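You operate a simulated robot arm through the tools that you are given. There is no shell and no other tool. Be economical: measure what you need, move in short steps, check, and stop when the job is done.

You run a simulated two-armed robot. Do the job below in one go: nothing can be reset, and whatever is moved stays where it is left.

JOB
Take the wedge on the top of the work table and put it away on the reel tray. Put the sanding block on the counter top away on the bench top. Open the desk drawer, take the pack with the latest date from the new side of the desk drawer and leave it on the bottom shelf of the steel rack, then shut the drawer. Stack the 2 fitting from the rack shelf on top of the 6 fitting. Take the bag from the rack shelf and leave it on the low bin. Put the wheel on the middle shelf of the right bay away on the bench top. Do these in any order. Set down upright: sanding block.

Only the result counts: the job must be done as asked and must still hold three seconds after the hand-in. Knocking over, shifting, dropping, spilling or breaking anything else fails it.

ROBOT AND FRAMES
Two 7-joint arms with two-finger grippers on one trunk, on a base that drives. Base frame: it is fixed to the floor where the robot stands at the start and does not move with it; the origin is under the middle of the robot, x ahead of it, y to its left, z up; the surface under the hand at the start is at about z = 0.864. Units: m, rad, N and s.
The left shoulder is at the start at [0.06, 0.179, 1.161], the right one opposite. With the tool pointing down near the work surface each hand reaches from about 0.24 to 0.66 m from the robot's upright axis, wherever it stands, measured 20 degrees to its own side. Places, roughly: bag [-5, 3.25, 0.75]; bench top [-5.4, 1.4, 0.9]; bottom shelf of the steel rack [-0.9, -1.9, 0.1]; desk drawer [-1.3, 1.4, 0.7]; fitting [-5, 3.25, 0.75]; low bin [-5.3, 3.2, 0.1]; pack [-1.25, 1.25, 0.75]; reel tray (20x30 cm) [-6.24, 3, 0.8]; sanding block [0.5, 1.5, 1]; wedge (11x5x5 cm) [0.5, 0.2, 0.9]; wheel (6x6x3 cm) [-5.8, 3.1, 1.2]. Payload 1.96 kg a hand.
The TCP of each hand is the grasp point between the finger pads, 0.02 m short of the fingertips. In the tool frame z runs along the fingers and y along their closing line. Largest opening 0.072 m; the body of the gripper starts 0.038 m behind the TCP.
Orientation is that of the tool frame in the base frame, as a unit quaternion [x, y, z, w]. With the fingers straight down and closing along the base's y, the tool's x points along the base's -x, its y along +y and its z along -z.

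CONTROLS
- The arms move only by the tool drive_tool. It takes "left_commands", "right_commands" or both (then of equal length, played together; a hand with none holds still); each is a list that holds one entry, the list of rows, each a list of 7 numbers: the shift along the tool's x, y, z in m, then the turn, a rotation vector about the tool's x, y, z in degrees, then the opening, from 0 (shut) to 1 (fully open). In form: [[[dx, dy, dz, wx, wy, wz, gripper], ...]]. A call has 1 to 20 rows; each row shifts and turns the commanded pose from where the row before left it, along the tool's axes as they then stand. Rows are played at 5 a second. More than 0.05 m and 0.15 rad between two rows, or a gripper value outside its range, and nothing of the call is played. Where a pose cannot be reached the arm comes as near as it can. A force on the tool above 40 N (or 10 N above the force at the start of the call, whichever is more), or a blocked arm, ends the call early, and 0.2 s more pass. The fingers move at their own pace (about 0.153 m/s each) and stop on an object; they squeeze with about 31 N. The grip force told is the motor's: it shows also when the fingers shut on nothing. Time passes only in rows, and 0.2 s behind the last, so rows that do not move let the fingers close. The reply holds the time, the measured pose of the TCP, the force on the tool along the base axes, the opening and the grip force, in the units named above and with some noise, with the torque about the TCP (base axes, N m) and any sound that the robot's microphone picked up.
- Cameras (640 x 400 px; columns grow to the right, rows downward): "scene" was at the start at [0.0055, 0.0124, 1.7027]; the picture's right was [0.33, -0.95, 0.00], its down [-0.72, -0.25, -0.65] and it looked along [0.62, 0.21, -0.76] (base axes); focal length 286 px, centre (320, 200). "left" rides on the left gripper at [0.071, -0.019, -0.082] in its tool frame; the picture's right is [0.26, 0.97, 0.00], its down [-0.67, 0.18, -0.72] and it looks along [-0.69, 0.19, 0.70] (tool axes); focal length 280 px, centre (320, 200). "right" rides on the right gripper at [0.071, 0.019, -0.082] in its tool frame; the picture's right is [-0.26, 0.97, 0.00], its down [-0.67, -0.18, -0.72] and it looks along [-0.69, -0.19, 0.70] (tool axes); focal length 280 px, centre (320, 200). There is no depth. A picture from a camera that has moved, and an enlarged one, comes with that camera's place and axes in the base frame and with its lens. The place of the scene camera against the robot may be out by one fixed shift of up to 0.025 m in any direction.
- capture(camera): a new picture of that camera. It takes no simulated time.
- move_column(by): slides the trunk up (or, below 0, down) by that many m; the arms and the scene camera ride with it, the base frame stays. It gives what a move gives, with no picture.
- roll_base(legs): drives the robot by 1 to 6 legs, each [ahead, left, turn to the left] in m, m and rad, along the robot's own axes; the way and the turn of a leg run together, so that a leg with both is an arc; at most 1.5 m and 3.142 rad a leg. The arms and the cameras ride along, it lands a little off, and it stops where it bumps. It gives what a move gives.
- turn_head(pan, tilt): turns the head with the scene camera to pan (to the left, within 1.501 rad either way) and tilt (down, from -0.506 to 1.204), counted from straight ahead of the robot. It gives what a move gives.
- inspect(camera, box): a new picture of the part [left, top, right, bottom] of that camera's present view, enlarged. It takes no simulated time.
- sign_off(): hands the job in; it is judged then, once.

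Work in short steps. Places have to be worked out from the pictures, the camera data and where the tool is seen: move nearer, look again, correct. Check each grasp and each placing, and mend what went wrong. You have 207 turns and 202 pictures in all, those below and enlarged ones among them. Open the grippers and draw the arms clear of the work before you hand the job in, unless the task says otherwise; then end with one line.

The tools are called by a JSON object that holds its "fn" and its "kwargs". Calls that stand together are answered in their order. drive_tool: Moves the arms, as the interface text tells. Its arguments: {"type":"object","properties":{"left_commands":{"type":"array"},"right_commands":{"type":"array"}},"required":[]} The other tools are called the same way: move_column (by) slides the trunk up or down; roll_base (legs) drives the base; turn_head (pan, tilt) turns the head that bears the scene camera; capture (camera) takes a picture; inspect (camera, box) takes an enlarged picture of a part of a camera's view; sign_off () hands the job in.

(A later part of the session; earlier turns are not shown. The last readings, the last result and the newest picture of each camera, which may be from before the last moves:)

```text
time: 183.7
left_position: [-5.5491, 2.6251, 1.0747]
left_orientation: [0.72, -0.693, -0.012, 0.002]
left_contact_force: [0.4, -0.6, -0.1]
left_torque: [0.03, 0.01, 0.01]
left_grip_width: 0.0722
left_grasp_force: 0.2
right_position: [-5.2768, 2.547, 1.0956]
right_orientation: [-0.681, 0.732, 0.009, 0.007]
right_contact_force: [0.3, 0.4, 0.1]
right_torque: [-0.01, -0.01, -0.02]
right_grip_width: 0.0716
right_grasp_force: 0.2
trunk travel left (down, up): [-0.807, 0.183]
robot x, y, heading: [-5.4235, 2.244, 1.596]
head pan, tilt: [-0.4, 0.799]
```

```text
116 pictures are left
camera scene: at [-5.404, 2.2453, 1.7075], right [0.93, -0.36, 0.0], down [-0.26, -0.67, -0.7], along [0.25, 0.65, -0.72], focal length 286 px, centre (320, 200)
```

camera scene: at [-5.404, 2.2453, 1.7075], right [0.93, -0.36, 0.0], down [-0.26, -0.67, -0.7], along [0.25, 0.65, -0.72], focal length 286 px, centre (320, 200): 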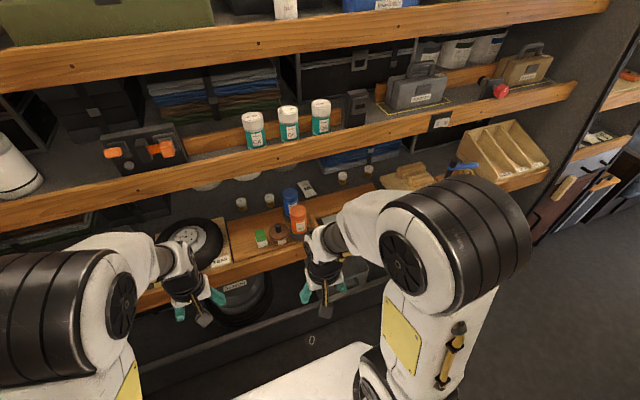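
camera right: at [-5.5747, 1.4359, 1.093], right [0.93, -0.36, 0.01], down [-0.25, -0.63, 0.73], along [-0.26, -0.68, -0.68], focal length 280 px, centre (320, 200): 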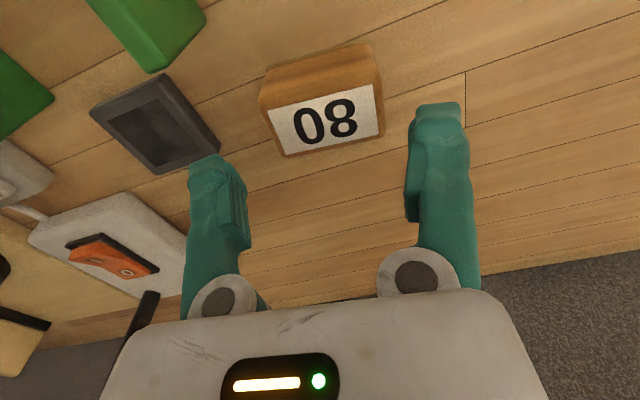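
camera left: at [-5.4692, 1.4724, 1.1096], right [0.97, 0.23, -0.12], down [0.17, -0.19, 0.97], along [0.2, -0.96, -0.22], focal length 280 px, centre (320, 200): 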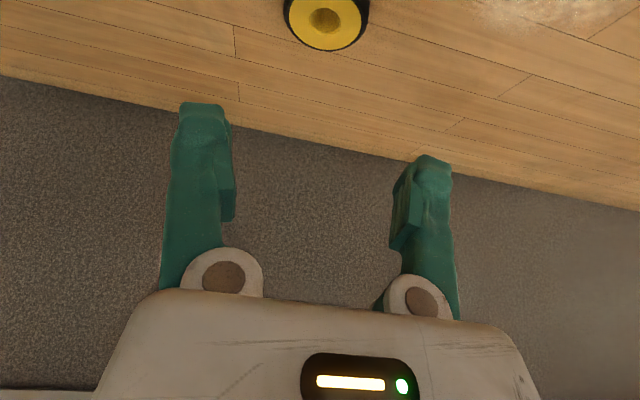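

Moving along to x≈-5.1 and looking at the rack shelf from there.

{"fn": "roll_base", "kwargs": {"legs": [[0, 0, -0.025], [0, -0.35, 0]]}}

{"fn": "turn_head", "kwargs": {"pan": 0.0, "tilt": 0.85}}

{"fn": "capture", "kwargs": {"camera": "scene"}}

{"fn": "inspect", "kwargs": {"camera": "scene", "box": [160, 120, 480, 320]}}

```text
time: 186.3
left_position: [-5.1903, 2.6291, 1.0744]
left_orientation: [0.711, -0.703, -0.011, 0.001]
left_contact_force: [-0.3, 0.8, 0.5]
left_torque: [0.0, -0.03, -0.03]
left_grip_width: 0.0717
left_grasp_force: 0.0
right_position: [-4.9166, 2.5448, 1.0967]
right_orientation: [-0.671, 0.742, 0.009, 0.007]
right_contact_force: [0.6, -0.3, -0.4]
right_torque: [0.03, 0.0, -0.02]
right_grip_width: 0.072
right_grasp_force: 0.1
trunk travel left (down, up): [-0.807, 0.183]
robot x, y, heading: [-5.0764, 2.2422, 1.569]
head pan, tilt: [-0.4, 0.799]
```

```text
time: 187.1
left_position: [-5.1898, 2.6287, 1.0733]
left_orientation: [0.711, -0.703, -0.012, 0.002]
left_contact_force: [0.0, 0.1, -0.6]
left_torque: [0.0, 0.01, -0.01]
left_grip_width: 0.0718
left_grasp_force: 0.1
right_position: [-4.9165, 2.5434, 1.0967]
right_orientation: [-0.67, 0.742, 0.01, 0.007]
right_contact_force: [-0.6, -0.7, 0.1]
right_torque: [0.01, -0.01, 0.0]
right_grip_width: 0.0722
right_grasp_force: 0.0
trunk travel left (down, up): [-0.807, 0.183]
robot x, y, heading: [-5.0785, 2.2407, 1.573]
head pan, tilt: [0.0, 0.85]
```

```text
115 pictures are left
camera scene: at [-5.0846, 2.2496, 1.7035], right [1.0, 0.0, 0.0], down [0.0, -0.75, -0.66], along [0.0, 0.66, -0.75], focal length 286 px, centre (320, 200)
```

scene: 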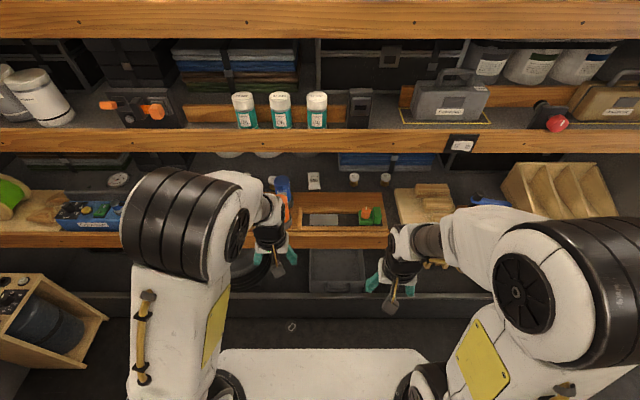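

```text
2.00 times, centred on (320, 220) of scene
camera zoom: at [-5.0846, 2.2496, 1.7035], right [1.0, 0.0, 0.0], down [0.0, -0.75, -0.66], along [0.0, 0.66, -0.75], focal length 573 px, centre (320, 160)
```

zoom: 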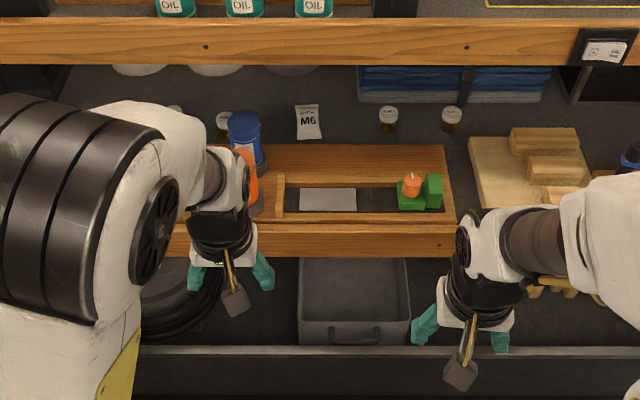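

The "M6" packet is likely the bag; small items with white tops are likely the fittings. Zooming in.

{"fn": "inspect", "kwargs": {"camera": "scene", "box": [295, 160, 405, 225]}}

{"fn": "inspect", "kwargs": {"camera": "scene", "box": [220, 160, 330, 225]}}

```text
5.82 times, centred on (350, 192) of scene
camera zoom: at [-5.0846, 2.2496, 1.7035], right [1.0, 0.0, 0.0], down [0.0, -0.75, -0.66], along [0.0, 0.66, -0.75], focal length 1666 px, centre (146, 244)
```

zoom: 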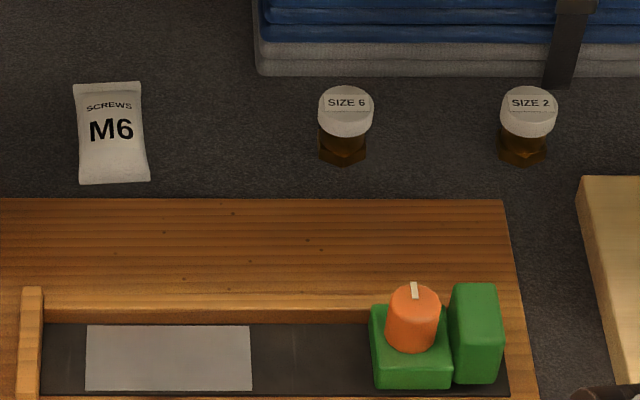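

```text
5.82 times, centred on (275, 192) of scene
camera zoom: at [-5.0846, 2.2496, 1.7035], right [1.0, 0.0, 0.0], down [0.0, -0.75, -0.66], along [0.0, 0.66, -0.75], focal length 1666 px, centre (582, 244)
```

zoom: 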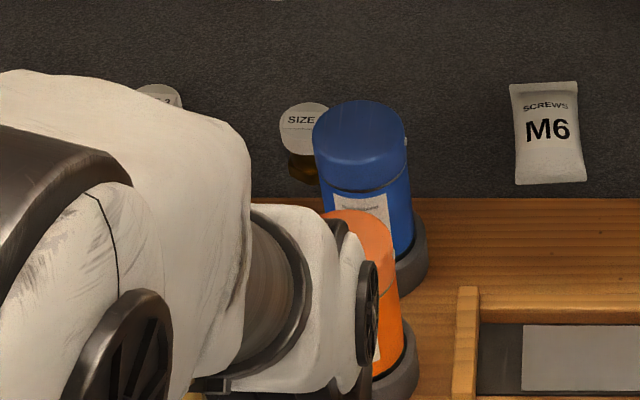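

Found: bag "M6" ≈(-5.11, 3.21), fitting "SIZE 6" ≈(-4.925, 3.19), "SIZE 2" ≈(-4.776, 3.19), under the middle shelf. For reaching in with a tilted hand I want the wrist camera on the upper side, so I'll roll the right hand by 180°.

{"fn": "drive_tool", "kwargs": {"right_commands": [[[0, 0, 0, 0, 0, -8.4, 1], [0, 0, 0, 0, 0, -8.4, 1], [0, 0, 0, 0, 0, -8.4, 1], [0, 0, 0, 0, 0, -8.4, 1], [0, 0, 0, 0, 0, -8.4, 1], [0, 0, 0, 0, 0, -8.4, 1], [0, 0, 0, 0, 0, -8.4, 1], [0, 0, 0, 0, 0, -8.4, 1], [0, 0, 0, 0, 0, -8.4, 1], [0, 0, 0, 0, 0, -8.4, 1], [0, 0, 0, 0, 0, -8.4, 1], [0, 0, 0, 0, 0, -8.4, 1], [0, 0, 0, 0, 0, -8.4, 1], [0, 0, 0, 0, 0, -8.4, 1], [0, 0, 0, 0, 0, -8.4, 1], [0, 0, 0, 0, 0, -8.4, 1], [0, 0, 0, 0, 0, -8.4, 1], [0, 0, 0, 0, 0, -8.4, 1], [0, 0, 0, 0, 0, -8.4, 1], [0, 0, 0, 0, 0, -8.4, 1]]]}}

{"fn": "capture", "kwargs": {"camera": "scene"}}

```text
time: 191.3
left_position: [-5.1899, 2.628, 1.0744]
left_orientation: [0.711, -0.703, -0.012, 0.002]
left_contact_force: [0.1, 0.7, -0.3]
left_torque: [-0.02, 0.01, -0.02]
left_grip_width: 0.0723
left_grasp_force: 0.1
right_position: [-4.9167, 2.5438, 1.0952]
right_orientation: [0.807, 0.59, 0.006, -0.009]
right_contact_force: [-0.5, 0.7, 0.0]
right_torque: [0.0, 0.04, 0.0]
right_grip_width: 0.072
right_grasp_force: 0.0
trunk travel left (down, up): [-0.807, 0.183]
robot x, y, heading: [-5.0747, 2.2437, 1.563]
head pan, tilt: [0.0, 0.85]
```

```text
111 pictures are left
camera scene: at [-5.0845, 2.2496, 1.7035], right [1.0, 0.0, 0.0], down [0.0, -0.75, -0.66], along [0.0, 0.66, -0.75], focal length 286 px, centre (320, 200)
```

scene: 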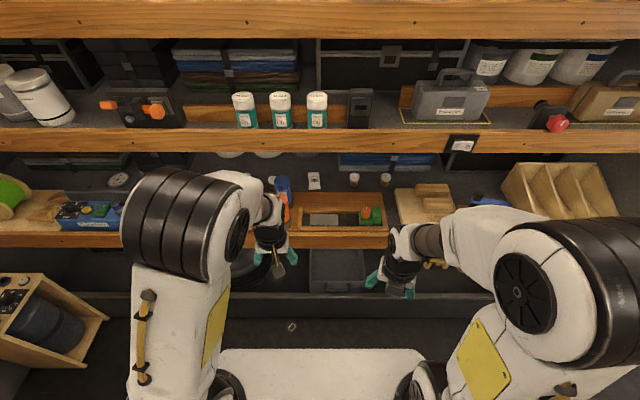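

The roll works without limits. Finishing the roll, pulling the left hand back, then moving closer and lowering the trunk.

{"fn": "drive_tool", "kwargs": {"right_commands": [[[0, 0, 0, 0, 0, -8.4, 1], [0, 0, 0, 0, 0, -8.4, 1], [0, 0, 0, 0, 0, -0.9, 1]]], "left_commands": [[[0.025, 0.01, 0, 0, 0, 0, 1], [0.025, 0.01, 0, 0, 0, 0, 1], [0.025, 0.01, 0, 0, 0, 0, 1]]]}}

{"fn": "roll_base", "kwargs": {"legs": [[0.2, -0.12, 0]]}}

{"fn": "move_column", "kwargs": {"by": -0.22}}

{"fn": "capture", "kwargs": {"camera": "scene"}}

```text
time: 192.1
left_position: [-5.2197, 2.5531, 1.0729]
left_orientation: [0.711, -0.704, -0.011, 0.002]
left_contact_force: [-0.4, 0.5, -0.6]
left_torque: [-0.04, 0.01, 0.04]
left_grip_width: 0.0719
left_grasp_force: 0.0
right_position: [-4.9178, 2.5443, 1.0948]
right_orientation: [0.716, 0.698, 0.006, -0.007]
right_contact_force: [-0.2, 0.1, -0.6]
right_torque: [0.03, 0.0, -0.02]
right_grip_width: 0.072
right_grasp_force: 0.0
trunk travel left (down, up): [-0.807, 0.183]
robot x, y, heading: [-5.0784, 2.2447, 1.571]
head pan, tilt: [0.0, 0.85]
```

```text
time: 193.9
left_position: [-5.1009, 2.7516, 1.0729]
left_orientation: [0.712, -0.702, -0.011, 0.002]
left_contact_force: [-0.1, -0.8, -0.5]
left_torque: [0.01, 0.0, 0.01]
left_grip_width: 0.0723
left_grasp_force: 0.1
right_position: [-4.7992, 2.7422, 1.0948]
right_orientation: [0.716, 0.698, 0.006, -0.007]
right_contact_force: [-0.2, 0.2, 0.3]
right_torque: [0.0, 0.03, 0.0]
right_grip_width: 0.0723
right_grasp_force: 0.1
trunk travel left (down, up): [-0.807, 0.183]
robot x, y, heading: [-4.9591, 2.4408, 1.571]
head pan, tilt: [0.0, 0.85]
```

```text
time: 196.2
left_position: [-5.1006, 2.7515, 0.853]
left_orientation: [0.711, -0.703, -0.011, 0.002]
left_contact_force: [0.3, -0.9, 0.0]
left_torque: [-0.01, 0.01, 0.0]
left_grip_width: 0.0721
left_grasp_force: 0.0
right_position: [-4.7994, 2.7431, 0.875]
right_orientation: [0.716, 0.698, 0.007, -0.006]
right_contact_force: [-0.7, -0.7, -0.5]
right_torque: [0.0, 0.01, 0.03]
right_grip_width: 0.0723
right_grasp_force: 0.0
trunk travel left (down, up): [-0.587, 0.403]
robot x, y, heading: [-4.9606, 2.4402, 1.572]
head pan, tilt: [0.0, 0.85]
```

```text
110 pictures are left
camera scene: at [-4.9661, 2.4485, 1.4835], right [1.0, 0.0, 0.0], down [0.0, -0.75, -0.66], along [0.0, 0.66, -0.75], focal length 286 px, centre (320, 200)
```

scene: 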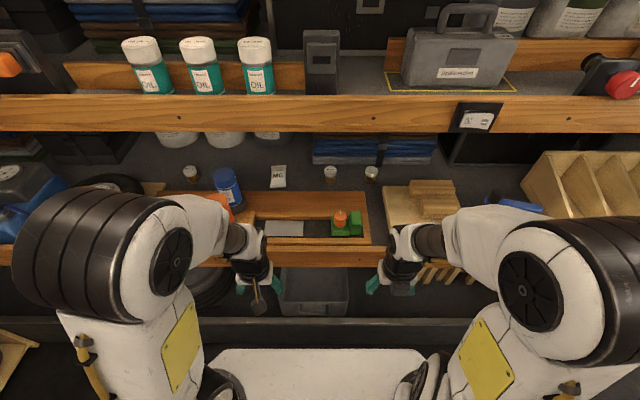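

Zooming to triangulate the fittings and the bag.

{"fn": "inspect", "kwargs": {"camera": "scene", "box": [250, 145, 410, 245]}}

{"fn": "capture", "kwargs": {"camera": "right"}}

```text
4.00 times, centred on (330, 195) of scene
camera zoom: at [-4.9661, 2.4485, 1.4835], right [1.0, 0.0, 0.0], down [0.0, -0.75, -0.66], along [0.0, 0.66, -0.75], focal length 1145 px, centre (280, 220)
```

zoom: 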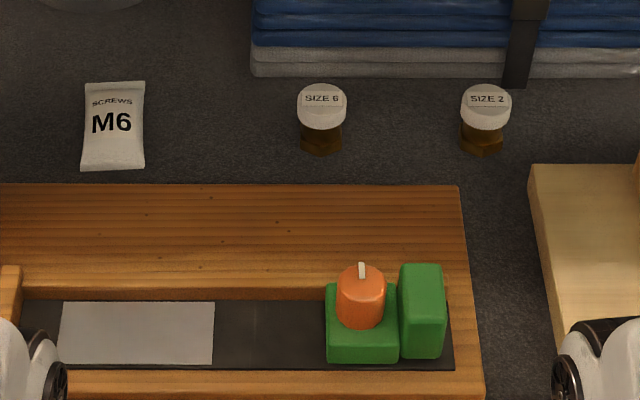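

```text
108 pictures are left
camera right: at [-4.7776, 2.8109, 0.959], right [0.96, -0.29, -0.01], down [-0.2, -0.68, 0.7], along [-0.2, -0.67, -0.71], focal length 280 px, centre (320, 200)
```

right: 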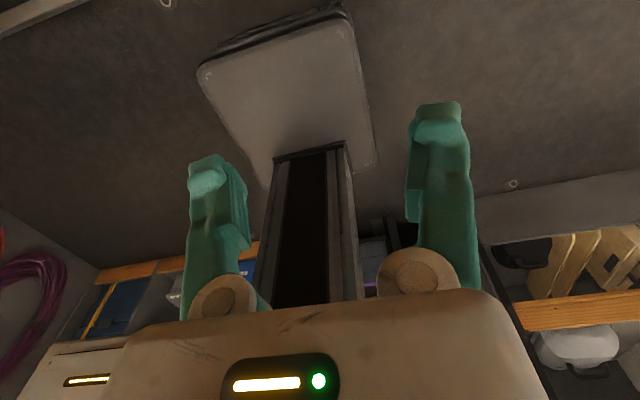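

SIZE 2 fitting at ≈(-4.779, 3.213), top ≈0.78, shelf ≈0.727; the bag lies flat. Tilting the right hand forward 42° here.

{"fn": "drive_tool", "kwargs": {"right_commands": [[[0, 0, 0, 0, 0, -1.5, 1], [0, 0, 0, 0, 8.4, 0, 1], [0, 0, 0, 0, 8.4, 0, 1], [0, 0, 0, 0, 8.4, 0, 1], [0, 0, 0, 0, 8.4, 0, 1], [0, 0, 0, 0, 8.4, 0, 1], [0, 0, 0, 0, 0, 0, 1]]]}}

{"fn": "capture", "kwargs": {"camera": "right"}}

{"fn": "capture", "kwargs": {"camera": "scene"}}

```text
time: 197.8
left_position: [-5.1004, 2.7523, 0.8527]
left_orientation: [0.711, -0.703, -0.012, 0.001]
left_contact_force: [0.3, 0.2, 0.7]
left_torque: [0.04, 0.0, 0.01]
left_grip_width: 0.072
left_grasp_force: 0.1
right_position: [-4.8034, 2.8499, 0.8787]
right_orientation: [0.673, 0.669, 0.236, -0.209]
right_contact_force: [-0.3, 0.3, 1.0]
right_torque: [0.03, 0.01, 0.0]
right_grip_width: 0.0717
right_grasp_force: 0.0
right hand out of reach, approached as far as the arm can: row 2, 3, 4, 5, 6
trunk travel left (down, up): [-0.587, 0.403]
robot x, y, heading: [-4.9601, 2.4422, 1.575]
head pan, tilt: [0.0, 0.85]
```

```text
107 pictures are left
camera right: at [-4.7879, 2.8575, 0.9879], right [0.97, -0.23, -0.12], down [-0.21, -0.96, 0.17], along [-0.16, -0.14, -0.98], focal length 280 px, centre (320, 200)
```

right: 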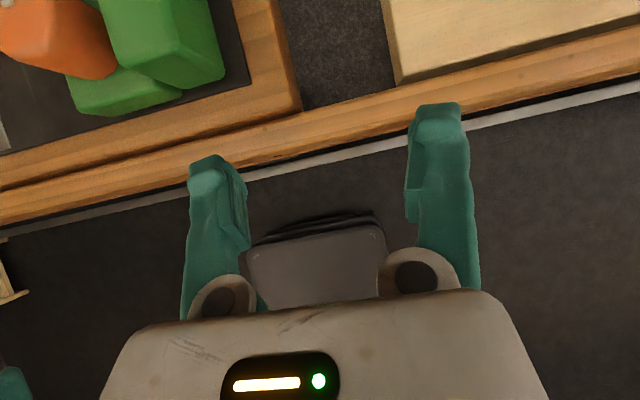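

```text
106 pictures are left
camera scene: at [-4.9664, 2.4479, 1.4835], right [1.0, 0.0, 0.0], down [0.0, -0.75, -0.66], along [0.0, 0.66, -0.75], focal length 286 px, centre (320, 200)
```

scene: 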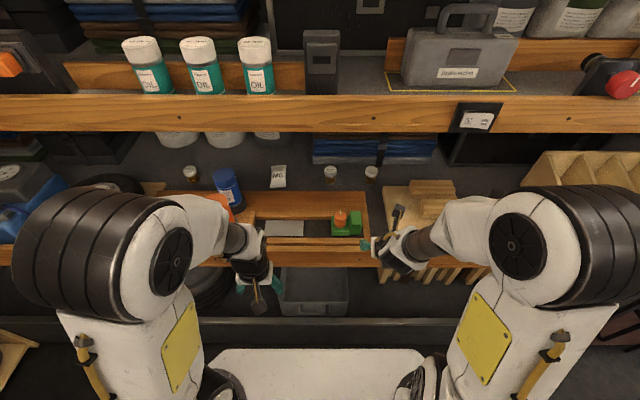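

Now lowering a little, shifting right to clear the green block, and moving in under the shelf lip.

{"fn": "drive_tool", "kwargs": {"right_commands": [[[-0.0146, 0.0215, 0.0197, 0, 0, 0, 1], [-0.0146, 0.0215, 0.0197, 0, 0, 0, 1], [0.0334, 0, 0.0249, 0, 0, 0, 1], [0.0334, 0, 0.0249, 0, 0, 0, 1], [0.0334, 0, 0.0249, 0, 0, 0, 1], [0.0334, 0, 0.0249, 0, 0, 0, 1], [0.0334, 0, 0.0249, 0, 0, 0, 1], [0, 0, 0, 0, 0, 0, 1]]]}}

{"fn": "capture", "kwargs": {"camera": "right"}}

{"fn": "capture", "kwargs": {"camera": "scene"}}

```text
time: 198.5
left_position: [-5.1003, 2.75, 0.8534]
left_orientation: [0.711, -0.703, -0.013, 0.001]
left_contact_force: [0.4, 0.1, 0.3]
left_torque: [-0.04, -0.03, -0.04]
left_grip_width: 0.0722
left_grasp_force: 0.0
right_position: [-4.758, 2.8597, 0.8311]
right_orientation: [0.674, 0.669, 0.233, -0.209]
right_contact_force: [4.3, -20.2, 22.5]
right_torque: [-0.1, 0.87, 0.78]
right_grip_width: 0.0719
right_grasp_force: 0.1
trunk travel left (down, up): [-0.587, 0.403]
robot x, y, heading: [-4.9593, 2.4409, 1.569]
head pan, tilt: [0.0, 0.85]
stopped in row 3 (right hand): the force on the tool passed its limit at 180 N (the readings are from after the stop); the commanded pose is now the measured one
```

```text
105 pictures are left
camera right: at [-4.7418, 2.867, 0.9398], right [0.97, -0.22, -0.13], down [-0.2, -0.96, 0.17], along [-0.16, -0.14, -0.98], focal length 280 px, centre (320, 200)
```

right: 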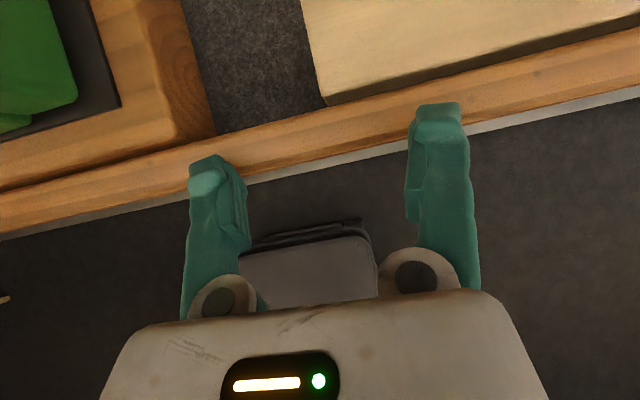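

```text
104 pictures are left
camera scene: at [-4.9666, 2.4456, 1.484], right [1.0, 0.0, 0.0], down [0.0, -0.75, -0.66], along [0.0, 0.66, -0.75], focal length 286 px, centre (320, 200)
```

scene: 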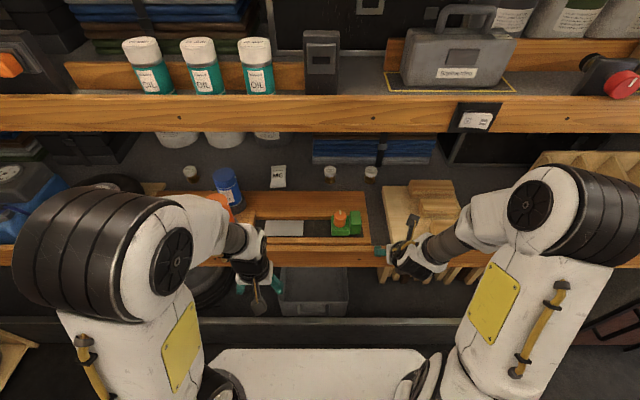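

The fingertips touched the shelf's front lip (≈0.82 high), so the shelf is higher than I thought (≈0.80); fittings then lie near y≈3.14, tops ≈0.856. Backing off, rising, and tilting more.

{"fn": "drive_tool", "kwargs": {"right_commands": [[[0.006, 0, -0.033, 0, 0, 0, 1], [0.006, 0, -0.033, 0, 0, 0, 1], [0, 0, 0, 0, 6.6, 0, 1], [0, 0, 0, 0, 6.6, 0, 1], [0, 0, 0, 0, 0, 0, 1]]]}}

{"fn": "capture", "kwargs": {"camera": "right"}}

{"fn": "inspect", "kwargs": {"camera": "scene", "box": [240, 140, 480, 290]}}

```text
time: 199.7
left_position: [-5.1018, 2.7527, 0.8524]
left_orientation: [0.711, -0.703, -0.01, 0.001]
left_contact_force: [-0.1, -0.2, 0.5]
left_torque: [0.02, 0.01, 0.02]
left_grip_width: 0.0723
left_grasp_force: 0.0
right_position: [-4.7575, 2.8818, 0.8892]
right_orientation: [0.642, 0.641, 0.309, -0.285]
right_contact_force: [-0.4, 0.7, -0.3]
right_torque: [0.01, 0.0, -0.04]
right_grip_width: 0.0721
right_grasp_force: 0.0
right hand out of reach, approached as far as the arm can: row 2, 3, 4
trunk travel left (down, up): [-0.587, 0.403]
robot x, y, heading: [-4.9566, 2.4381, 1.572]
head pan, tilt: [0.0, 0.85]
```

```text
103 pictures are left
camera right: at [-4.7415, 2.8642, 0.9965], right [0.97, -0.18, -0.17], down [-0.2, -0.98, -0.06], along [-0.16, 0.09, -0.98], focal length 280 px, centre (320, 200)
```

right: 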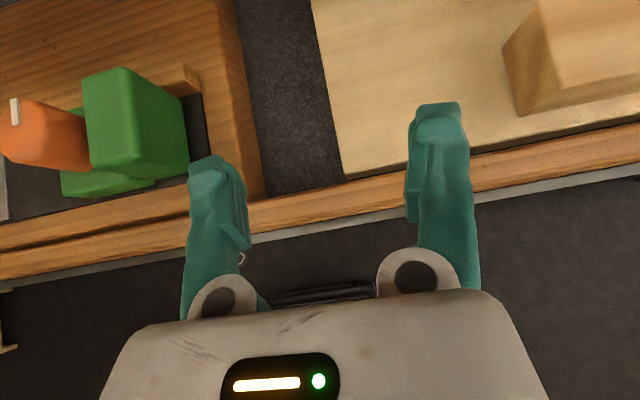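

```text
2.67 times, centred on (360, 215) of scene
camera zoom: at [-4.9667, 2.4487, 1.4835], right [1.0, 0.0, 0.0], down [0.0, -0.75, -0.66], along [0.0, 0.66, -0.75], focal length 764 px, centre (213, 160)
```

zoom: 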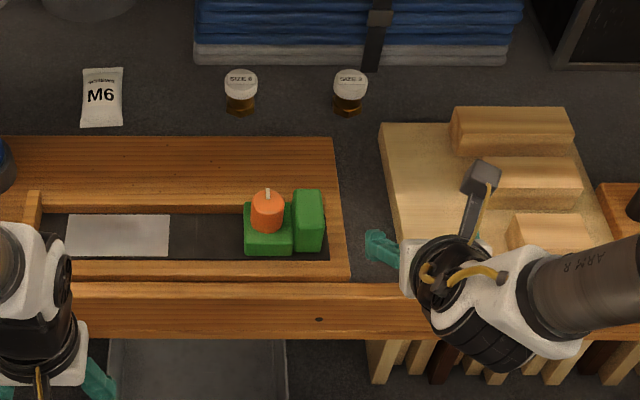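

The tilt is now ≈50°. Moving in at z≈0.89 to y≈3.05 so the wrist camera sees the fittings.

{"fn": "drive_tool", "kwargs": {"right_commands": [[[0.0275, 0, 0.0324, 0, 0, 0, 1], [0.0275, 0, 0.0324, 0, 0, 0, 1], [0.0275, 0, 0.0324, 0, 0, 0, 1], [0.0275, 0, 0.0324, 0, 0, 0, 1], [0, 0, 0, 0, 0, 0, 1]]]}}

{"fn": "capture", "kwargs": {"camera": "right"}}

{"fn": "inspect", "kwargs": {"camera": "scene", "box": [240, 140, 480, 290]}}

```text
time: 200.9
left_position: [-5.1003, 2.7521, 0.853]
left_orientation: [0.711, -0.703, -0.012, 0.002]
left_contact_force: [0.1, -0.3, 0.9]
left_torque: [0.04, 0.0, -0.03]
left_grip_width: 0.0719
left_grasp_force: 0.0
right_position: [-4.7542, 3.0516, 0.8887]
right_orientation: [0.641, 0.642, 0.308, -0.286]
right_contact_force: [-0.2, 0.0, -0.5]
right_torque: [-0.01, -0.01, 0.01]
right_grip_width: 0.072
right_grasp_force: 0.1
trunk travel left (down, up): [-0.587, 0.403]
robot x, y, heading: [-4.9586, 2.4439, 1.572]
head pan, tilt: [0.0, 0.85]
```

```text
101 pictures are left
camera right: at [-4.7382, 3.0339, 0.9973], right [0.97, -0.18, -0.17], down [-0.2, -0.98, -0.06], along [-0.16, 0.09, -0.98], focal length 280 px, centre (320, 200)
```

right: 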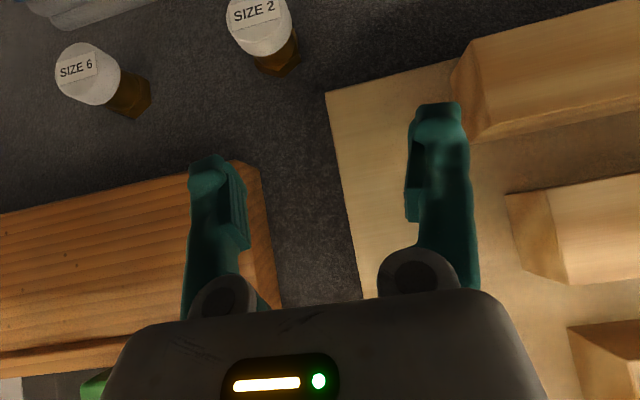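

```text
2.67 times, centred on (360, 215) of scene
camera zoom: at [-4.9659, 2.4479, 1.4835], right [1.0, 0.0, 0.0], down [0.0, -0.75, -0.66], along [0.0, 0.66, -0.75], focal length 764 px, centre (213, 160)
```

zoom: 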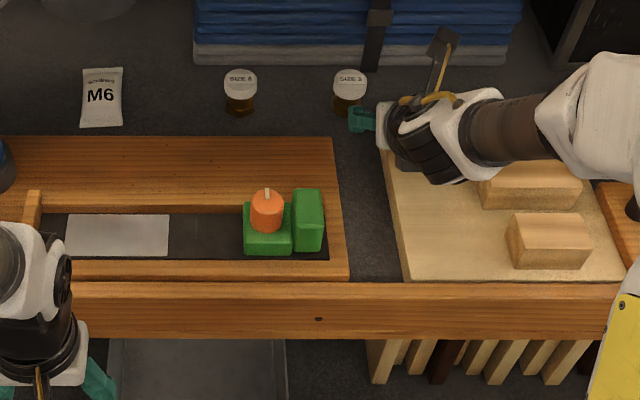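

Wrist view gives SIZE 2 at ≈(-4.780, 3.163), top ≈0.844; SIZE 6 at ≈(-4.916, 3.168). Moving to the pre-grasp point along the tool axis.

{"fn": "drive_tool", "kwargs": {"right_commands": [[[0.0129, -0.0129, 0.028, 0, 0, 0, 1], [0.0129, -0.0129, 0.028, 0, 0, 0, 1], [0, 0, 0, 0, 0, 0, 1]]]}}

{"fn": "capture", "kwargs": {"camera": "right"}}

```text
time: 201.7
left_position: [-5.1001, 2.7528, 0.8531]
left_orientation: [0.711, -0.703, -0.012, 0.002]
left_contact_force: [0.7, 1.0, -0.6]
left_torque: [-0.01, 0.0, 0.03]
left_grip_width: 0.072
left_grasp_force: 0.1
right_position: [-4.7778, 3.1105, 0.8707]
right_orientation: [0.642, 0.642, 0.307, -0.285]
right_contact_force: [0.3, -0.4, -0.1]
right_torque: [0.01, 0.01, 0.02]
right_grip_width: 0.0718
right_grasp_force: 0.0
trunk travel left (down, up): [-0.587, 0.403]
robot x, y, heading: [-4.9576, 2.4426, 1.571]
head pan, tilt: [0.0, 0.85]
```

```text
99 pictures are left
camera right: at [-4.7619, 3.0929, 0.9783], right [0.97, -0.18, -0.17], down [-0.2, -0.98, -0.06], along [-0.16, 0.09, -0.98], focal length 280 px, centre (320, 200)
```

right: 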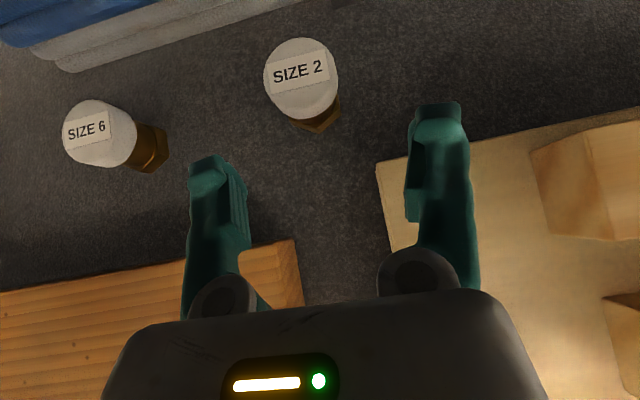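

Refined: SIZE 2 ≈(-4.784, 3.172), top ≈0.83. Advancing along the tool and closing.

{"fn": "drive_tool", "kwargs": {"right_commands": [[[0, -0.003, 0.028, 0, 0, 0, 1], [0, -0.003, 0.028, 0, 0, 0, 1], [-0.001, 0, 0.025, 0, 0, 0, 1], [0, 0, 0, 0, 0, 0, 1]]]}}

{"fn": "capture", "kwargs": {"camera": "right"}}

```text
time: 202.7
left_position: [-5.1006, 2.753, 0.8526]
left_orientation: [0.711, -0.703, -0.011, 0.002]
left_contact_force: [0.4, -0.7, 0.3]
left_torque: [-0.01, -0.02, -0.01]
left_grip_width: 0.0719
left_grasp_force: 0.1
right_position: [-4.7828, 3.1723, 0.8183]
right_orientation: [0.642, 0.641, 0.309, -0.285]
right_contact_force: [0.3, -0.3, 0.4]
right_torque: [-0.01, 0.01, -0.01]
right_grip_width: 0.0722
right_grasp_force: 0.1
trunk travel left (down, up): [-0.587, 0.403]
robot x, y, heading: [-4.9592, 2.444, 1.568]
head pan, tilt: [0.0, 0.85]
```

```text
98 pictures are left
camera right: at [-4.766, 3.1555, 0.9256], right [0.97, -0.18, -0.17], down [-0.2, -0.98, -0.06], along [-0.16, 0.09, -0.98], focal length 280 px, centre (320, 200)
```

right: 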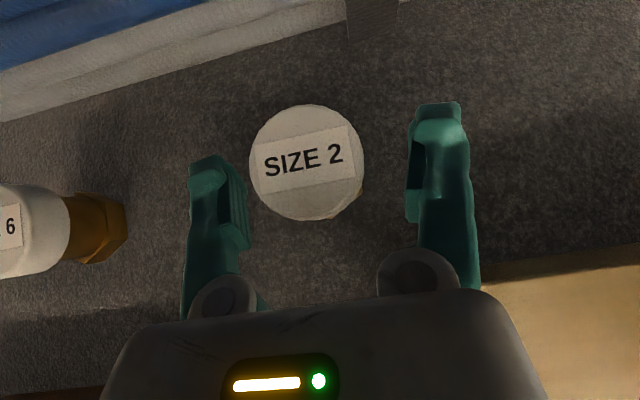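

Cap is centred between the fingers. Closing.

{"fn": "drive_tool", "kwargs": {"right_commands": [[[0, 0, 0, 0, 0, 0, 0], [0, 0, 0, 0, 0, 0, 0], [0, 0, 0, 0, 0, 0, 0]]]}}

{"fn": "capture", "kwargs": {"camera": "right"}}

```text
time: 203.5
left_position: [-5.0998, 2.752, 0.8529]
left_orientation: [0.71, -0.704, -0.012, 0.003]
left_contact_force: [0.5, -0.1, -0.2]
left_torque: [0.0, 0.01, 0.02]
left_grip_width: 0.0721
left_grasp_force: 0.0
right_position: [-4.7823, 3.1728, 0.8169]
right_orientation: [0.642, 0.641, 0.309, -0.285]
right_contact_force: [-0.8, 0.0, 0.2]
right_torque: [-0.01, 0.06, -0.03]
right_grip_width: 0.0404
right_grasp_force: 31.5
trunk travel left (down, up): [-0.587, 0.403]
robot x, y, heading: [-4.9602, 2.4434, 1.568]
head pan, tilt: [0.0, 0.85]
```

```text
97 pictures are left
camera right: at [-4.7662, 3.1558, 0.9254], right [0.97, -0.18, -0.17], down [-0.2, -0.98, -0.06], along [-0.16, 0.09, -0.98], focal length 280 px, centre (320, 200)
```

right: 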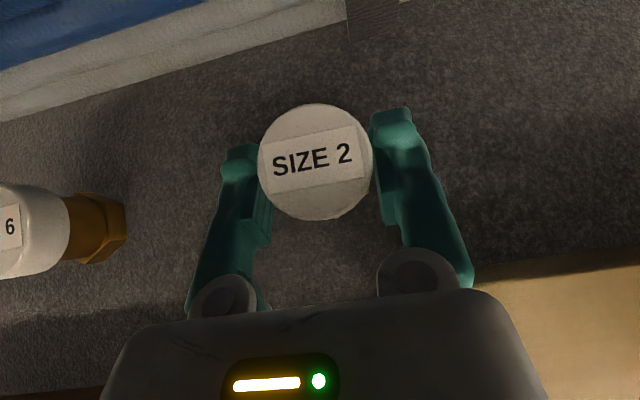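

Gripped (0.040). Lifting 0.068 m straight up and viewing the SIZE 6 fitting.

{"fn": "drive_tool", "kwargs": {"right_commands": [[[0.0259, 0, -0.022, 0, 0, 0, 0], [0.0259, 0, -0.022, 0, 0, 0, 0], [0, -0.03, 0, 0, 0, 0, 0], [0, 0, 0, 0, 0, 0, 0]]]}}

{"fn": "capture", "kwargs": {"camera": "right"}}

{"fn": "inspect", "kwargs": {"camera": "scene", "box": [250, 130, 450, 250]}}

```text
time: 204.5
left_position: [-5.0997, 2.7519, 0.8536]
left_orientation: [0.71, -0.704, -0.011, 0.001]
left_contact_force: [0.9, 0.4, 1.0]
left_torque: [0.0, 0.04, -0.01]
left_grip_width: 0.0718
left_grasp_force: 0.2
right_position: [-4.8146, 3.1736, 0.8826]
right_orientation: [0.642, 0.641, 0.308, -0.286]
right_contact_force: [0.7, -0.3, -1.0]
right_torque: [0.04, 0.02, 0.02]
right_grip_width: 0.0401
right_grasp_force: 31.1
trunk travel left (down, up): [-0.587, 0.403]
robot x, y, heading: [-4.9552, 2.4421, 1.573]
head pan, tilt: [0.0, 0.85]
```

```text
96 pictures are left
camera right: at [-4.7991, 3.1559, 0.9913], right [0.97, -0.18, -0.17], down [-0.2, -0.98, -0.06], along [-0.16, 0.09, -0.98], focal length 280 px, centre (320, 200)
```

right: 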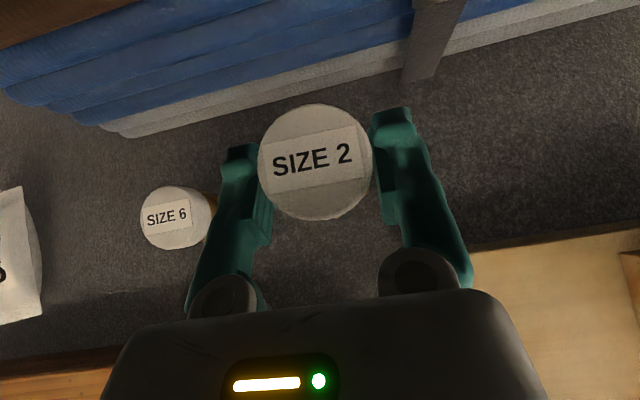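

```text
3.20 times, centred on (350, 190) of scene
camera zoom: at [-4.965, 2.4488, 1.4835], right [1.0, 0.0, 0.0], down [0.0, -0.75, -0.66], along [0.0, 0.66, -0.75], focal length 916 px, centre (224, 232)
```

zoom: 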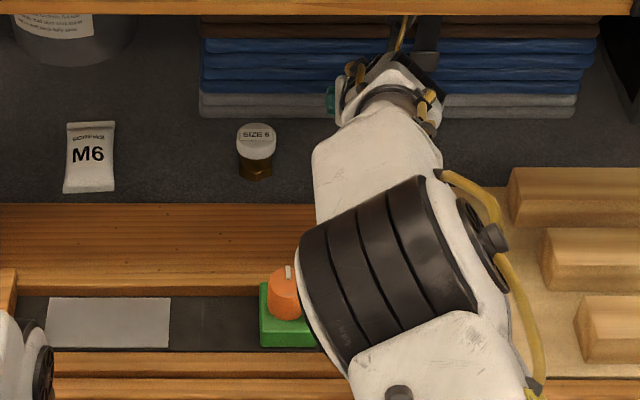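

SIZE 6 ≈(-4.918, 3.178), top ≈0.833. Moving SIZE 2 over it at the same height.

{"fn": "drive_tool", "kwargs": {"right_commands": [[[0.001, -0.0348, -0.002, 0, 0, 0, 0], [0, -0.0348, -0.001, 0, 0, 0, 0], [0, -0.0348, 0, 0, 0, 0, 0], [0, 0, 0, 0, 0, 0, 0]]]}}

{"fn": "capture", "kwargs": {"camera": "right"}}

{"fn": "inspect", "kwargs": {"camera": "scene", "box": [250, 130, 450, 250]}}

```text
time: 205.5
left_position: [-5.0996, 2.7524, 0.8533]
left_orientation: [0.71, -0.704, -0.012, 0.002]
left_contact_force: [-0.1, 0.3, 0.4]
left_torque: [0.02, 0.06, 0.0]
left_grip_width: 0.0721
left_grasp_force: 0.0
right_position: [-4.9209, 3.1728, 0.8816]
right_orientation: [0.642, 0.642, 0.306, -0.285]
right_contact_force: [1.0, 0.0, -0.8]
right_torque: [0.03, 0.04, 0.02]
right_grip_width: 0.0403
right_grasp_force: 31.3
trunk travel left (down, up): [-0.587, 0.403]
robot x, y, heading: [-4.9616, 2.4439, 1.577]
head pan, tilt: [0.0, 0.85]
```

```text
94 pictures are left
camera right: at [-4.9042, 3.1561, 0.9905], right [0.97, -0.18, -0.17], down [-0.2, -0.98, -0.05], along [-0.16, 0.09, -0.98], focal length 280 px, centre (320, 200)
```

right: 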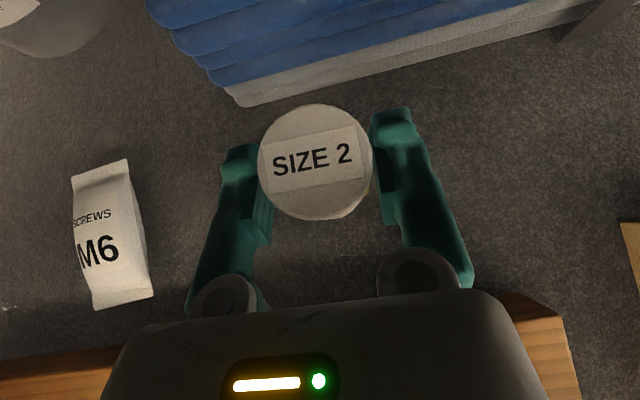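

```text
3.20 times, centred on (350, 190) of scene
camera zoom: at [-4.9654, 2.449, 1.4835], right [1.0, 0.0, 0.0], down [0.0, -0.75, -0.66], along [0.0, 0.66, -0.75], focal length 916 px, centre (224, 232)
```

zoom: 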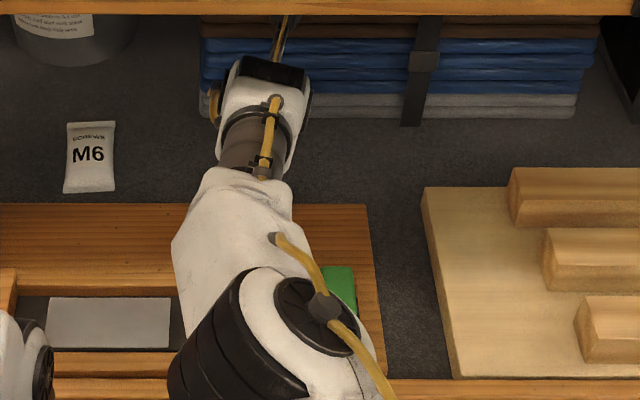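

The SIZE 6 cap is hidden right beneath SIZE 2, as expected. Lowering in small steps until contact.

{"fn": "drive_tool", "kwargs": {"right_commands": [[[-0.003, 0.0015, 0.0026, 0, 0, 0, 0], [-0.003, 0, 0.0026, 0, 0, 0, 0], [-0.0023, 0, 0.0019, 0, 0, 0, 0], [0, 0, 0, 0, 0, 0, 0]]]}}

```text
time: 206.5
left_position: [-5.1004, 2.7523, 0.8517]
left_orientation: [0.711, -0.703, -0.011, 0.003]
left_contact_force: [0.6, 0.3, 0.0]
left_torque: [0.01, 0.0, -0.02]
left_grip_width: 0.0723
left_grasp_force: 0.1
right_position: [-4.9166, 3.1734, 0.8709]
right_orientation: [0.641, 0.642, 0.308, -0.286]
right_contact_force: [0.0, -0.4, -1.0]
right_torque: [-0.03, 0.0, -0.02]
right_grip_width: 0.0407
right_grasp_force: 30.7
trunk travel left (down, up): [-0.587, 0.403]
robot x, y, heading: [-4.9567, 2.4462, 1.576]
head pan, tilt: [0.0, 0.85]
```

No contact yet at 0.871; continuing with 2–3 mm steps.

{"fn": "drive_tool", "kwargs": {"right_commands": [[[-0.0019, 0, 0.0016, 0, 0, 0, 0], [-0.0019, 0, 0.0016, 0, 0, 0, 0], [0, 0, 0, 0, 0, 0, 0]]]}}

{"fn": "capture", "kwargs": {"camera": "right"}}

```text
time: 207.3
left_position: [-5.1001, 2.7527, 0.8524]
left_orientation: [0.711, -0.703, -0.012, 0.002]
left_contact_force: [0.6, -0.5, 0.0]
left_torque: [-0.01, 0.02, -0.01]
left_grip_width: 0.0721
left_grasp_force: 0.0
right_position: [-4.9173, 3.1734, 0.868]
right_orientation: [0.642, 0.642, 0.308, -0.285]
right_contact_force: [-0.7, -0.3, 0.5]
right_torque: [0.04, 0.05, -0.02]
right_grip_width: 0.0406
right_grasp_force: 31.6
trunk travel left (down, up): [-0.587, 0.403]
robot x, y, heading: [-4.9571, 2.445, 1.57]
head pan, tilt: [0.0, 0.85]
```

```text
92 pictures are left
camera right: at [-4.9011, 3.156, 0.9758], right [0.97, -0.18, -0.17], down [-0.2, -0.98, -0.06], along [-0.16, 0.09, -0.98], focal length 280 px, centre (320, 200)
```

right: 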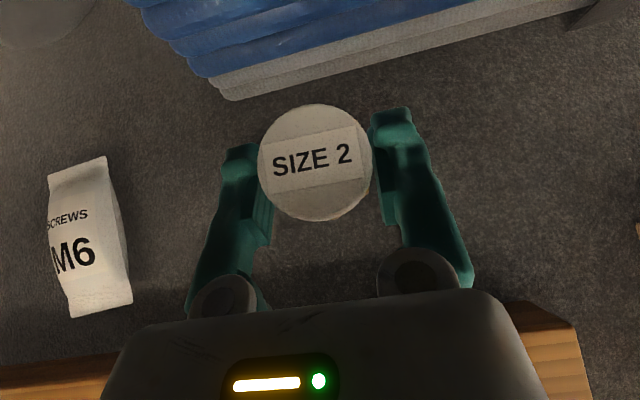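

{"fn": "drive_tool", "kwargs": {"right_commands": [[[-0.0019, 0, 0.0016, 0, 0, 0, 0], [-0.0019, 0, 0.0016, 0, 0, 0, 0], [-0.0019, 0, 0.0016, 0, 0, 0, 0], [0, 0, 0, 0, 0, 0, 0]]]}}

```text
time: 208.3
left_position: [-5.1008, 2.7511, 0.8537]
left_orientation: [0.71, -0.704, -0.013, 0.001]
left_contact_force: [0.0, -0.6, -0.3]
left_torque: [-0.01, -0.01, -0.02]
left_grip_width: 0.0723
left_grasp_force: 0.0
right_position: [-4.9182, 3.1716, 0.8625]
right_orientation: [0.642, 0.64, 0.31, -0.286]
right_contact_force: [2.5, 7.9, 27.2]
right_torque: [0.36, 0.1, 0.02]
right_grip_width: 0.0408
right_grasp_force: 31.2
trunk travel left (down, up): [-0.587, 0.403]
robot x, y, heading: [-4.9587, 2.4447, 1.569]
head pan, tilt: [0.0, 0.85]
```

Contact felt (27 N) at 0.8625. Easing up 1–2 mm and opening.

{"fn": "drive_tool", "kwargs": {"right_commands": [[[0.0012, 0, -0.001, 0, 0, 0, 0], [0, 0, 0, 0, 0, 0, 0], [0, 0, 0, 0, 0, 0, 0.7], [0, 0, 0, 0, 0, 0, 0.9], [0, 0, 0, 0, 0, 0, 1], [0, 0, 0, 0, 0, 0, 1]]]}}

{"fn": "capture", "kwargs": {"camera": "right"}}

```text
time: 209.7
left_position: [-5.1005, 2.7505, 0.8531]
left_orientation: [0.711, -0.703, -0.012, 0.002]
left_contact_force: [-0.1, 0.1, 0.0]
left_torque: [0.03, 0.0, 0.01]
left_grip_width: 0.0718
left_grasp_force: 0.2
right_position: [-4.9184, 3.174, 0.8606]
right_orientation: [0.642, 0.641, 0.308, -0.285]
right_contact_force: [-0.5, 0.2, -0.2]
right_torque: [0.02, 0.01, -0.03]
right_grip_width: 0.0721
right_grasp_force: 0.1
trunk travel left (down, up): [-0.587, 0.403]
robot x, y, heading: [-4.9583, 2.4421, 1.578]
head pan, tilt: [0.0, 0.85]
```

```text
91 pictures are left
camera right: at [-4.9015, 3.1564, 0.9688], right [0.97, -0.18, -0.17], down [-0.2, -0.98, -0.05], along [-0.16, 0.09, -0.98], focal length 280 px, centre (320, 200)
```

right: 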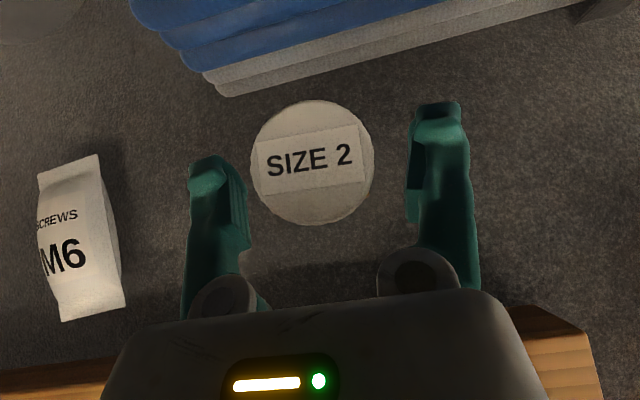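

SIZE 2 stands stacked on SIZE 6. Withdrawing back, then right to avoid the orange part, then out.

{"fn": "drive_tool", "kwargs": {"right_commands": [[[0, 0, -0.015, 0, 0, 0, 1], [0, 0, -0.015, 0, 0, 0, 1], [-0.0259, 0, -0.0305, 0, 0, 0, 1], [-0.0259, 0, -0.0305, 0, 0, 0, 1], [0, 0.0408, 0, 0, 0, 0, 1], [0, 0.0408, 0, 0, 0, 0, 1], [0, 0.0408, 0, 0, 0, 0, 1], [0, 0.0408, 0, 0, 0, 0, 1], [-0.0259, 0, -0.0305, 0, 0, 0, 1], [-0.0259, 0, -0.0305, 0, 0, 0, 1], [-0.0259, 0, -0.0305, 0, 0, 0, 1], [-0.0259, 0, -0.0305, 0, 0, 0, 1], [0, 0, 0, 0, 0, 0, 1]]]}}

{"fn": "inspect", "kwargs": {"camera": "scene", "box": [250, 130, 450, 250]}}

```text
time: 212.5
left_position: [-5.1002, 2.7517, 0.8512]
left_orientation: [0.711, -0.704, -0.012, 0.001]
left_contact_force: [0.8, -0.6, -0.4]
left_torque: [-0.03, 0.02, 0.03]
left_grip_width: 0.0722
left_grasp_force: 0.1
right_position: [-4.758, 2.9063, 0.8852]
right_orientation: [0.642, 0.642, 0.308, -0.285]
right_contact_force: [-0.7, 0.6, -0.2]
right_torque: [-0.01, -0.01, 0.02]
right_grip_width: 0.0722
right_grasp_force: 0.0
trunk travel left (down, up): [-0.587, 0.403]
robot x, y, heading: [-4.9598, 2.4448, 1.574]
head pan, tilt: [0.0, 0.85]
```

```text
3.20 times, centred on (350, 190) of scene
camera zoom: at [-4.9659, 2.4495, 1.4835], right [1.0, 0.0, 0.0], down [0.0, -0.75, -0.66], along [0.0, 0.66, -0.75], focal length 916 px, centre (224, 232)
```

zoom: 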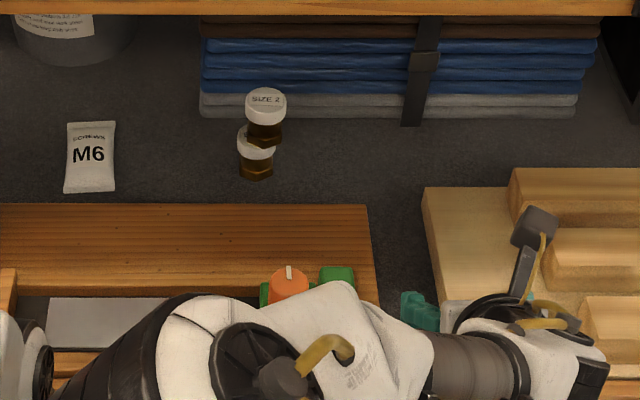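

SIZE 2 is stacked (slightly offset but well supported). Now the bag at ≈(-5.107, 3.18): I'll back up, shift left 0.25 m and return.

{"fn": "roll_base", "kwargs": {"legs": [[-0.12, 0, 0], [0, 0.28, 0], [0.12, 0, 0]]}}

{"fn": "capture", "kwargs": {"camera": "scene"}}

{"fn": "capture", "kwargs": {"camera": "right"}}

```text
time: 216.1
left_position: [-5.3794, 2.7515, 0.8515]
left_orientation: [0.712, -0.702, -0.011, 0.003]
left_contact_force: [0.4, -0.7, -0.8]
left_torque: [-0.02, 0.01, 0.0]
left_grip_width: 0.0721
left_grasp_force: 0.0
right_position: [-5.0366, 2.9081, 0.8859]
right_orientation: [0.641, 0.642, 0.308, -0.285]
right_contact_force: [-0.2, 0.2, -0.3]
right_torque: [-0.04, 0.0, 0.02]
right_grip_width: 0.072
right_grasp_force: 0.0
trunk travel left (down, up): [-0.587, 0.403]
robot x, y, heading: [-5.2356, 2.4414, 1.576]
head pan, tilt: [0.0, 0.85]
```

```text
89 pictures are left
camera scene: at [-5.2432, 2.4489, 1.4835], right [1.0, 0.01, 0.0], down [0.0, -0.75, -0.66], along [0.0, 0.66, -0.75], focal length 286 px, centre (320, 200)
```

scene: 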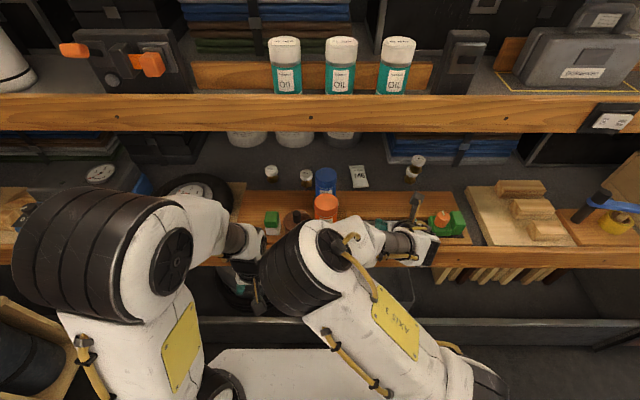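

```text
88 pictures are left
camera right: at [-5.0206, 2.8906, 0.9939], right [0.97, -0.18, -0.17], down [-0.19, -0.98, -0.05], along [-0.16, 0.09, -0.98], focal length 280 px, centre (320, 200)
```

right: 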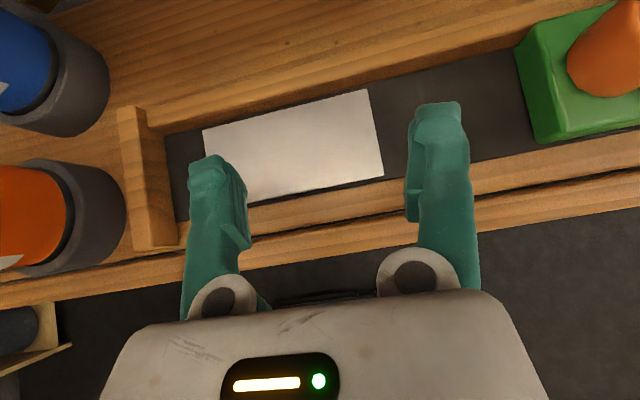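

The way in at x≈-5.09 is clear between the bottles and the candle. Moving in toward the bag.

{"fn": "drive_tool", "kwargs": {"right_commands": [[[0.0246, -0.0106, 0.029, 0, 0, 0, 1], [0.0246, -0.0106, 0.029, 0, 0, 0, 1], [0.0246, -0.0106, 0.029, 0, 0, 0, 1], [0.0246, -0.0106, 0.029, 0, 0, 0, 1], [0, 0, 0, 0, 0, 0, 1]]]}}

{"fn": "capture", "kwargs": {"camera": "right"}}

{"fn": "capture", "kwargs": {"camera": "scene"}}

```text
time: 217.3
left_position: [-5.3782, 2.7496, 0.8527]
left_orientation: [0.711, -0.703, -0.011, 0.001]
left_contact_force: [-0.1, -0.5, -0.2]
left_torque: [0.05, 0.03, -0.02]
left_grip_width: 0.072
left_grasp_force: 0.0
right_position: [-5.0802, 3.0616, 0.8865]
right_orientation: [0.641, 0.643, 0.307, -0.285]
right_contact_force: [0.1, -0.1, 0.4]
right_torque: [0.02, 0.0, 0.01]
right_grip_width: 0.0717
right_grasp_force: 0.0
trunk travel left (down, up): [-0.587, 0.403]
robot x, y, heading: [-5.2385, 2.4439, 1.575]
head pan, tilt: [0.0, 0.85]
```

```text
87 pictures are left
camera right: at [-5.0637, 3.044, 0.9946], right [0.97, -0.18, -0.17], down [-0.19, -0.98, -0.06], along [-0.16, 0.09, -0.98], focal length 280 px, centre (320, 200)
```

right: 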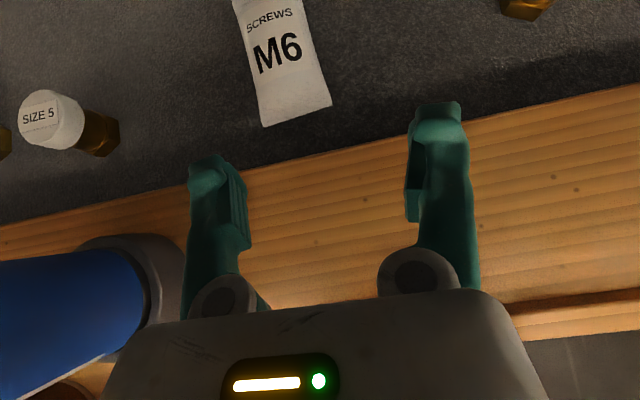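

```text
86 pictures are left
camera scene: at [-5.2435, 2.4467, 1.4835], right [1.0, 0.01, 0.0], down [0.0, -0.75, -0.66], along [0.0, 0.66, -0.75], focal length 286 px, centre (320, 200)
```

scene: 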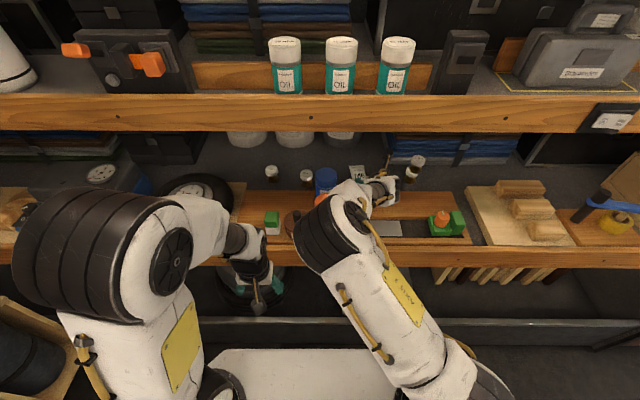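

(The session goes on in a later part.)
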